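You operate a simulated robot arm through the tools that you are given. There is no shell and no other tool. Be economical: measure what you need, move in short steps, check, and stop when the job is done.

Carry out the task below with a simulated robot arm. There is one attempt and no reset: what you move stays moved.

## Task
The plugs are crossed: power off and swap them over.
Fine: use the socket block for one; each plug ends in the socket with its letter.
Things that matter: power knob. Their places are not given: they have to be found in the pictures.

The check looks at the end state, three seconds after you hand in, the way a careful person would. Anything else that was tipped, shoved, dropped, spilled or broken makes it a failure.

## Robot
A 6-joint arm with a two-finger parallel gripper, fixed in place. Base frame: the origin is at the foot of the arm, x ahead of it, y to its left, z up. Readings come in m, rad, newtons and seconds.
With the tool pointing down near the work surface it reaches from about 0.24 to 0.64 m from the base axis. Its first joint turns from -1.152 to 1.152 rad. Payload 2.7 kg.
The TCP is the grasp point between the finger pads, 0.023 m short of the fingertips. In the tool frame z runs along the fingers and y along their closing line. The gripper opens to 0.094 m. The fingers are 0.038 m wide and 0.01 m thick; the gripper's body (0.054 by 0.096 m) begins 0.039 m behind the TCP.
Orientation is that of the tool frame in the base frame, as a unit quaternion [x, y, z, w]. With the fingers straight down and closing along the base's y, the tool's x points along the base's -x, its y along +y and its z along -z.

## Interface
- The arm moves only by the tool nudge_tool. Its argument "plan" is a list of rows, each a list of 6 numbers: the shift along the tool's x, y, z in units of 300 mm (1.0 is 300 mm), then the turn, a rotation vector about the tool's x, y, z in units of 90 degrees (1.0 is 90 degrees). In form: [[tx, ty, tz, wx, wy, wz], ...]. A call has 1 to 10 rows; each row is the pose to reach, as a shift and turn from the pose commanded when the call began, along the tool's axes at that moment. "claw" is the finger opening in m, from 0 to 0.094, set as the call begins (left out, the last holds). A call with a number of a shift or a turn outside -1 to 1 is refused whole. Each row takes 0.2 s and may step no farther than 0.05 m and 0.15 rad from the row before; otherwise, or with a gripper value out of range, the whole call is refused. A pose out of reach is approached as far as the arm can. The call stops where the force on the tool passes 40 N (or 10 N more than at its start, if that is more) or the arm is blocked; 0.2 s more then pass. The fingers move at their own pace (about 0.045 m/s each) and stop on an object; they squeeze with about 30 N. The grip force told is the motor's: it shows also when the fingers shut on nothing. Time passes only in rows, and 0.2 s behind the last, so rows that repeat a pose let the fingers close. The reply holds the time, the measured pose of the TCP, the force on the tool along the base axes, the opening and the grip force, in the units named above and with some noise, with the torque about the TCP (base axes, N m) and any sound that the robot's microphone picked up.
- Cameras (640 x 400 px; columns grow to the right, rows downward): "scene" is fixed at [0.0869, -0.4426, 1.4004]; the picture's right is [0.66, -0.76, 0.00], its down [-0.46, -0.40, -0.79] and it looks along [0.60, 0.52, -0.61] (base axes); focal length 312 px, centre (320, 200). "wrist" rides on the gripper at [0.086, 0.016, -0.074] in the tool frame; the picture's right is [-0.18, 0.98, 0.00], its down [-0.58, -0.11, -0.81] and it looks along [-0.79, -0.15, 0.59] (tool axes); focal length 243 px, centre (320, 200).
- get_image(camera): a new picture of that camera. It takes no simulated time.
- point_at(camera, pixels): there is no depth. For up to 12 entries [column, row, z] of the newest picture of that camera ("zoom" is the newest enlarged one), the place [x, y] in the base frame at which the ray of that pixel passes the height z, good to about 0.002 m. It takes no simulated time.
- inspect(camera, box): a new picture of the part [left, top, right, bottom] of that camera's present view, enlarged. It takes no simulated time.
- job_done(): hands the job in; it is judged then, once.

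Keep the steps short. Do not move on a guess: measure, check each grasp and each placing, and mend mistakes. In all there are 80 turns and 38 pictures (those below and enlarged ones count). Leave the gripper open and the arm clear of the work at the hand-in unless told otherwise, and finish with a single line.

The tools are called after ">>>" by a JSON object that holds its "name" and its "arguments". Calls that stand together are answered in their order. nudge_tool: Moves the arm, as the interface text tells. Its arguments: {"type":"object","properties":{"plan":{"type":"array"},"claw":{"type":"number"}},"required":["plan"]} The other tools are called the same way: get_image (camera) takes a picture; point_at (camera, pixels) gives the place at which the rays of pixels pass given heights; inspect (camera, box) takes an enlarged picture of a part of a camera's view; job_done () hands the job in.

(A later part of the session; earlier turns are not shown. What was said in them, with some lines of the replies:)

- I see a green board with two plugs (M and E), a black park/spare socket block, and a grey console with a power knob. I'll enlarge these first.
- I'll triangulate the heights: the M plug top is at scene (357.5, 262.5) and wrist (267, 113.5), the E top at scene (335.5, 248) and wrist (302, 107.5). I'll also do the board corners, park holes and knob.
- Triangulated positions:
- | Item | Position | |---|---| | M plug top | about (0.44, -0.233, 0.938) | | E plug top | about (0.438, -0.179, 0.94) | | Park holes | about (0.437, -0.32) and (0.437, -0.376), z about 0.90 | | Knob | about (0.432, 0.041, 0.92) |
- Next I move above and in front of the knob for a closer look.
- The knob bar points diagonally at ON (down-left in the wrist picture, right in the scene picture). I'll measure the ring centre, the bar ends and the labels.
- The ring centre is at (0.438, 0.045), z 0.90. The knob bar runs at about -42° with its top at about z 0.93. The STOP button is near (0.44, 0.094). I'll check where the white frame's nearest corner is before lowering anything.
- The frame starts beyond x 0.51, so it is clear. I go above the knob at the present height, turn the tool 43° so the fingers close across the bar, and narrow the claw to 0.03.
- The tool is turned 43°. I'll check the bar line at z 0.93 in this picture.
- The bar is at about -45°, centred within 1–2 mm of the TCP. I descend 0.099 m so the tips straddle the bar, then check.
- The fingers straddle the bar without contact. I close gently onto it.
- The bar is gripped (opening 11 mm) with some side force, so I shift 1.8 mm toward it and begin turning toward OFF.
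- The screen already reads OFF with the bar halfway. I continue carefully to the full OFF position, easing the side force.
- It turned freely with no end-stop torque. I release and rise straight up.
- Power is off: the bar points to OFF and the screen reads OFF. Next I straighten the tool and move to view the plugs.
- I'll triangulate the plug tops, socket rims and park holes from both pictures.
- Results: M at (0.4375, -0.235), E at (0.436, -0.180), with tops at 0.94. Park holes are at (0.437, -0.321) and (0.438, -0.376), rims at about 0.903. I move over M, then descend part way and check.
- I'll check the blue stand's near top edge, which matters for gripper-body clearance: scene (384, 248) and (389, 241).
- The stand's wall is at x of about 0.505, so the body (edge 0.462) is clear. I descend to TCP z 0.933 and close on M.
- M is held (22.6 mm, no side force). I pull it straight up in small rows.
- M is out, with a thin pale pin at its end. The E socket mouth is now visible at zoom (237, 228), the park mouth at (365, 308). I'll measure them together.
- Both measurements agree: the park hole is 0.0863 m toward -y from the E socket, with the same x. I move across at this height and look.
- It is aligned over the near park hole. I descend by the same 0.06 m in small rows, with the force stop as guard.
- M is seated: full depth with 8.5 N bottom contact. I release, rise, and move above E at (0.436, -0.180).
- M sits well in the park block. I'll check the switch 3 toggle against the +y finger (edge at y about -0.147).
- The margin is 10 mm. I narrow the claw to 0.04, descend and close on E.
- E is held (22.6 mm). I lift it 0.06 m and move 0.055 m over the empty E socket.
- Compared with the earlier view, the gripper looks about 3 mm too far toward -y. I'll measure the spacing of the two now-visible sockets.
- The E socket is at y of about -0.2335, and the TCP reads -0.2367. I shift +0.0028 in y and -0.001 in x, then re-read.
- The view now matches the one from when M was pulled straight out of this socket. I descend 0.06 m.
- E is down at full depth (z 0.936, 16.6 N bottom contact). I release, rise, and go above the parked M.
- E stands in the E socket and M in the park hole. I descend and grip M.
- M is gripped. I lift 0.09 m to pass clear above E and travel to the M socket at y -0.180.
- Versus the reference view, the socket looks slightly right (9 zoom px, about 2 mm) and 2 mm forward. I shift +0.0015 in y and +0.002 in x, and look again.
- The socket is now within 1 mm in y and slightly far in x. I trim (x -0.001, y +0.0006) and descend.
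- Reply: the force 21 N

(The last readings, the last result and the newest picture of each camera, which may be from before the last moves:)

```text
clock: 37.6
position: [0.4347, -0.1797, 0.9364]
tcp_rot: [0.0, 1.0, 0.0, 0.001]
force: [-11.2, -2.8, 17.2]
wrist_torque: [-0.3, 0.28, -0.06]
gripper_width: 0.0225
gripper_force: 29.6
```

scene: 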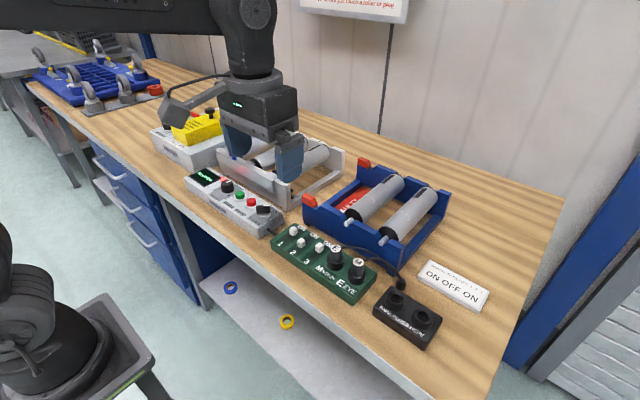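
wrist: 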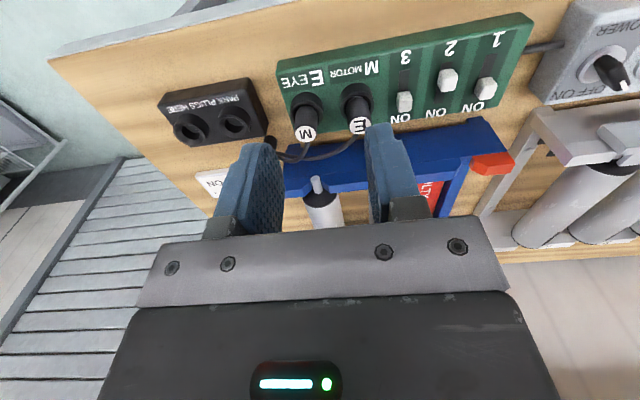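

M reached full depth (z 0.936, bottom contact). I release and rise well clear, backing away toward the base.

>>> {"name": "nudge_tool", "arguments": {"plan": [[0, 0, 0, 0, 0, 0], [0, 0, 0, 0, 0, 0], [0, 0, -0.06, 0, 0, 0], [0, 0, -0.15, 0, 0, 0], [0, 0, -0.28, 0, 0, 0], [0.1, 0, -0.38, 0, 0, 0], [0.2, 0, -0.48, 0, 0, 0], [0.25, 0, -0.6, 0, 0, 0], [0.25, 0, -0.6, 0, 0, 0]], "claw": 0.04}}

>>> {"name": "inspect", "arguments": {"camera": "scene", "box": [290, 210, 434, 330]}}

>>> {"name": "get_image", "arguments": {"camera": "scene"}}

>>> {"name": "inspect", "arguments": {"camera": "wrist", "box": [180, 40, 500, 240]}}

```text
clock: 39.6
position: [0.3605, -0.1785, 1.113]
tcp_rot: [0.001, 1.0, 0.0, 0.001]
force: [-0.8, 0.5, 0.1]
wrist_torque: [-0.01, 0.03, 0.01]
gripper_width: 0.0401
gripper_force: 0.2
```

```text
3.33 times, centred on (362, 270) of scene
```

zoom: 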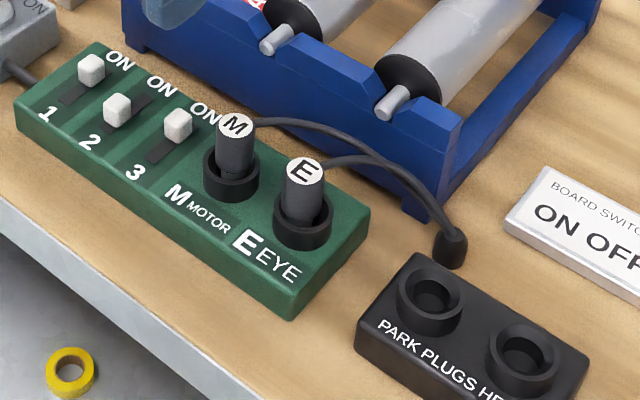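

```text
3 pictures are left
```

scene: 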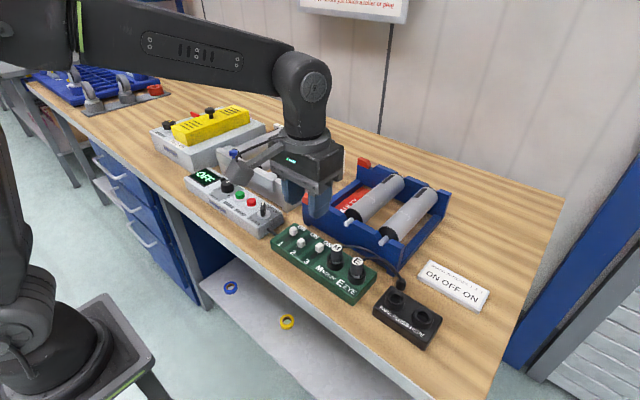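

```text
2.00 times, centred on (340, 140) of wrist
```

zoom: 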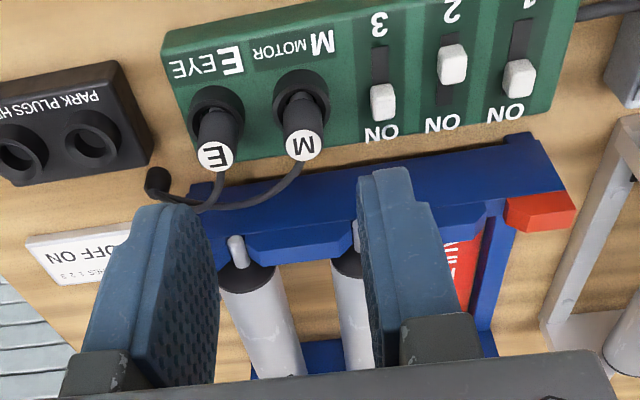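

Both plugs are in their own sockets, the screen reads OFF, and the switches and roller stands are untouched. One close look to check both are fully seated.

>>> {"name": "inspect", "arguments": {"camera": "scene", "box": [318, 235, 382, 285]}}

```text
8.00 times, centred on (350, 260) of scene
```

zoom: 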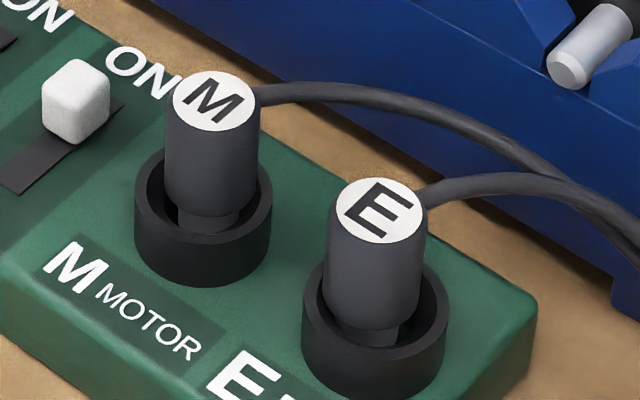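

Both plugs sit about 2 mm higher than at the start, with a thin neck visible inside the collars. I'll re-grip each and press it home, M first, retracing my path.

>>> {"name": "nudge_tool", "arguments": {"plan": [[-0.05, 0, 0.12, 0, 0, 0], [-0.15, 0, 0.22, 0, 0, 0], [-0.248, 0, 0.32, 0, 0, 0], [-0.248, 0, 0.42, 0, 0, 0], [-0.248, 0, 0.5, 0, 0, 0], [-0.248, 0, 0.56, 0, 0, 0], [-0.248, 0, 0.6, 0, 0, 0], [-0.248, 0, 0.6, 0, 0, 0]]}}

>>> {"name": "nudge_tool", "arguments": {"plan": [[0, 0, 0, 0, 0, 0], [0, 0, 0, 0, 0, 0], [0, 0, 0, 0, 0, 0]], "claw": 0.01}}

```text
clock: 41.4
position: [0.4364, -0.1804, 0.9333]
tcp_rot: [0.0, 1.0, 0.0, 0.0]
force: [-0.2, -0.5, -0.4]
wrist_torque: [0.0, -0.03, -0.04]
gripper_width: 0.04
gripper_force: 0.1
```

```text
clock: 42.2
position: [0.4351, -0.1798, 0.9334]
tcp_rot: [0.001, 1.0, -0.001, 0.0]
force: [-0.7, -0.2, 0.1]
wrist_torque: [-0.03, 0.03, 0.01]
gripper_width: 0.0223
gripper_force: 29.9
```

M is held without side force. I press down gently, up to 3 mm.

>>> {"name": "nudge_tool", "arguments": {"plan": [[0, 0, 0.003, 0, 0, 0], [0, 0, 0.005, 0, 0, 0], [0, 0, 0.007, 0, 0, 0], [0, 0, 0.009, 0, 0, 0], [0, 0, 0.01, 0, 0, 0], [0, 0, 0.01, 0, 0, 0]]}}

```text
clock: 43.6
position: [0.4349, -0.1782, 0.9306]
tcp_rot: [-0.001, 1.0, 0.0, 0.001]
force: [2.0, -2.3, 7.8]
wrist_torque: [-0.11, -0.09, -0.01]
gripper_width: 0.0225
gripper_force: 29.6
```

It moved down 2.8 mm at only 8 N. I press a little further to find the firm bottom.

>>> {"name": "nudge_tool", "arguments": {"plan": [[0, 0, 0.002, 0, 0, 0], [0, 0, 0.004, 0, 0, 0], [0, 0, 0.006, 0, 0, 0], [0, 0, 0.006, 0, 0, 0]]}}

>>> {"name": "inspect", "arguments": {"camera": "scene", "box": [318, 235, 382, 285]}}

```text
clock: 44.6
position: [0.4361, -0.1782, 0.9301]
tcp_rot: [-0.001, 1.0, -0.001, 0.001]
force: [-6.2, -3.6, 32.3]
wrist_torque: [0.23, 0.2, 0.06]
gripper_width: 0.0227
gripper_force: 30.2
```

```text
8.00 times, centred on (350, 260) of scene
```

zoom: 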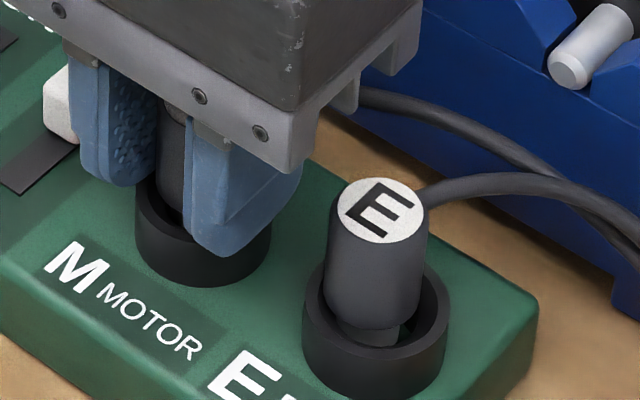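

Firm bottom at 32 N, so M is home. I release, rise, and move over E at (0.434, -0.233).

>>> {"name": "nudge_tool", "arguments": {"plan": [[0, 0, -0.006, 0, 0, 0], [0, 0, -0.006, 0, 0, 0], [0, 0, -0.006, 0, 0, 0], [0, 0, -0.08, 0, 0, 0], [0, 0, -0.15, 0, 0, 0], [0, 0, -0.226, 0, 0, 0], [0.003, -0.1, -0.226, 0, 0, 0], [0.003, -0.179, -0.226, 0, 0, 0], [0.003, -0.179, -0.226, 0, 0, 0]], "claw": 0.04}}

```text
clock: 46.6
position: [0.4326, -0.2318, 0.9961]
tcp_rot: [0.0, 1.0, 0.0, -0.001]
force: [0.4, 0.4, 0.1]
wrist_torque: [0.0, 0.02, 0.02]
gripper_width: 0.0398
gripper_force: 0.1
```

I descend to z of about 0.934 and grip E.

>>> {"name": "nudge_tool", "arguments": {"plan": [[0, -0.004, 0.06, 0, 0, 0], [0, -0.004, 0.12, 0, 0, 0], [0, -0.004, 0.17, 0, 0, 0], [0, -0.004, 0.206, 0, 0, 0], [0, -0.004, 0.206, 0, 0, 0]]}}

>>> {"name": "nudge_tool", "arguments": {"plan": [[0, 0, 0, 0, 0, 0], [0, 0, 0, 0, 0, 0], [0, 0, 0, 0, 0, 0]], "claw": 0.01}}

>>> {"name": "nudge_tool", "arguments": {"plan": [[0, 0, 0.003, 0, 0, 0], [0, 0, 0.005, 0, 0, 0], [0, 0, 0.007, 0, 0, 0], [0, 0, 0.009, 0, 0, 0], [0, 0, 0.01, 0, 0, 0], [0, 0, 0.01, 0, 0, 0]]}}

```text
clock: 47.8
position: [0.4332, -0.2339, 0.9356]
tcp_rot: [0.0, 1.0, 0.0, 0.0]
force: [1.0, 0.1, -0.4]
wrist_torque: [0.02, -0.02, 0.02]
gripper_width: 0.0402
gripper_force: 0.1
```

```text
clock: 48.6
position: [0.4323, -0.2334, 0.9346]
tcp_rot: [0.0, 1.0, 0.0, 0.0]
force: [-0.5, -0.2, -0.5]
wrist_torque: [0.03, -0.02, 0.0]
gripper_width: 0.0222
gripper_force: 29.8
```

```text
clock: 50.0
position: [0.434, -0.234, 0.9342]
tcp_rot: [-0.001, 1.0, 0.0, 0.002]
force: [0.4, -5.3, 12.3]
wrist_torque: [-0.24, -0.1, -0.05]
gripper_width: 0.0224
gripper_force: 30.4
```

E went down 1–2 mm at 12 N. I press on to the firm bottom.

>>> {"name": "nudge_tool", "arguments": {"plan": [[0, 0, 0.002, 0, 0, 0], [0, 0, 0.004, 0, 0, 0], [0, 0, 0.006, 0, 0, 0], [0, 0, 0.007, 0, 0, 0], [0, 0, 0.007, 0, 0, 0]]}}

```text
clock: 51.2
position: [0.433, -0.2321, 0.93]
tcp_rot: [-0.001, 1.0, 0.0, 0.0]
force: [3.5, -0.3, 11.4]
wrist_torque: [-0.12, -0.22, -0.03]
gripper_width: 0.0226
gripper_force: 30.1
```

Still light (11 N). A bit more, guarded by the force stop.

>>> {"name": "nudge_tool", "arguments": {"plan": [[0, 0, 0.002, 0, 0, 0], [0, 0, 0.004, 0, 0, 0], [0, 0, 0.005, 0, 0, 0], [0, 0, 0.005, 0, 0, 0]]}}

```text
clock: 52.2
position: [0.4325, -0.2333, 0.9306]
tcp_rot: [0.0, 1.0, 0.0, 0.0]
force: [-11.7, 3.6, 28.9]
wrist_torque: [0.34, 0.09, 0.13]
gripper_width: 0.0229
gripper_force: 29.9
```

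Firm bottom at 29 N, at the same height as M. I ease off, release, rise and back well away.

>>> {"name": "nudge_tool", "arguments": {"plan": [[0, 0, -0.006, 0, 0, 0], [0, 0, -0.006, 0, 0, 0], [0, 0, -0.006, 0, 0, 0], [0, 0, -0.08, 0, 0, 0], [0, 0, -0.18, 0, 0, 0], [0, 0, -0.3, 0, 0, 0], [0.1, 0, -0.4, 0, 0, 0], [0.2, 0, -0.5, 0, 0, 0], [0.25, 0, -0.62, 0, 0, 0], [0.25, 0, -0.62, 0, 0, 0]], "claw": 0.044}}

>>> {"name": "inspect", "arguments": {"camera": "scene", "box": [318, 235, 382, 285]}}

```text
clock: 54.4
position: [0.3582, -0.2344, 1.1115]
tcp_rot: [0.0, 1.0, 0.0, 0.0]
force: [1.4, -0.1, 0.5]
wrist_torque: [0.0, 0.02, 0.01]
gripper_width: 0.044
gripper_force: 0.1
```

```text
refused: no pictures are left
```

There are no pictures left to confirm the final press by eye. The readings show both plugs at firm bottom at the same height, released without side force. The gripper is open and clear at z 1.11, so I hand in.

>>> {"name": "job_done", "arguments": {}}

```text
The job is handed in.
```

Power is off and the plugs are swapped: M is in the motor socket and E in the eye socket, both pressed to a firm stop; the final press was judged by force and height only, because the pictures had run out.
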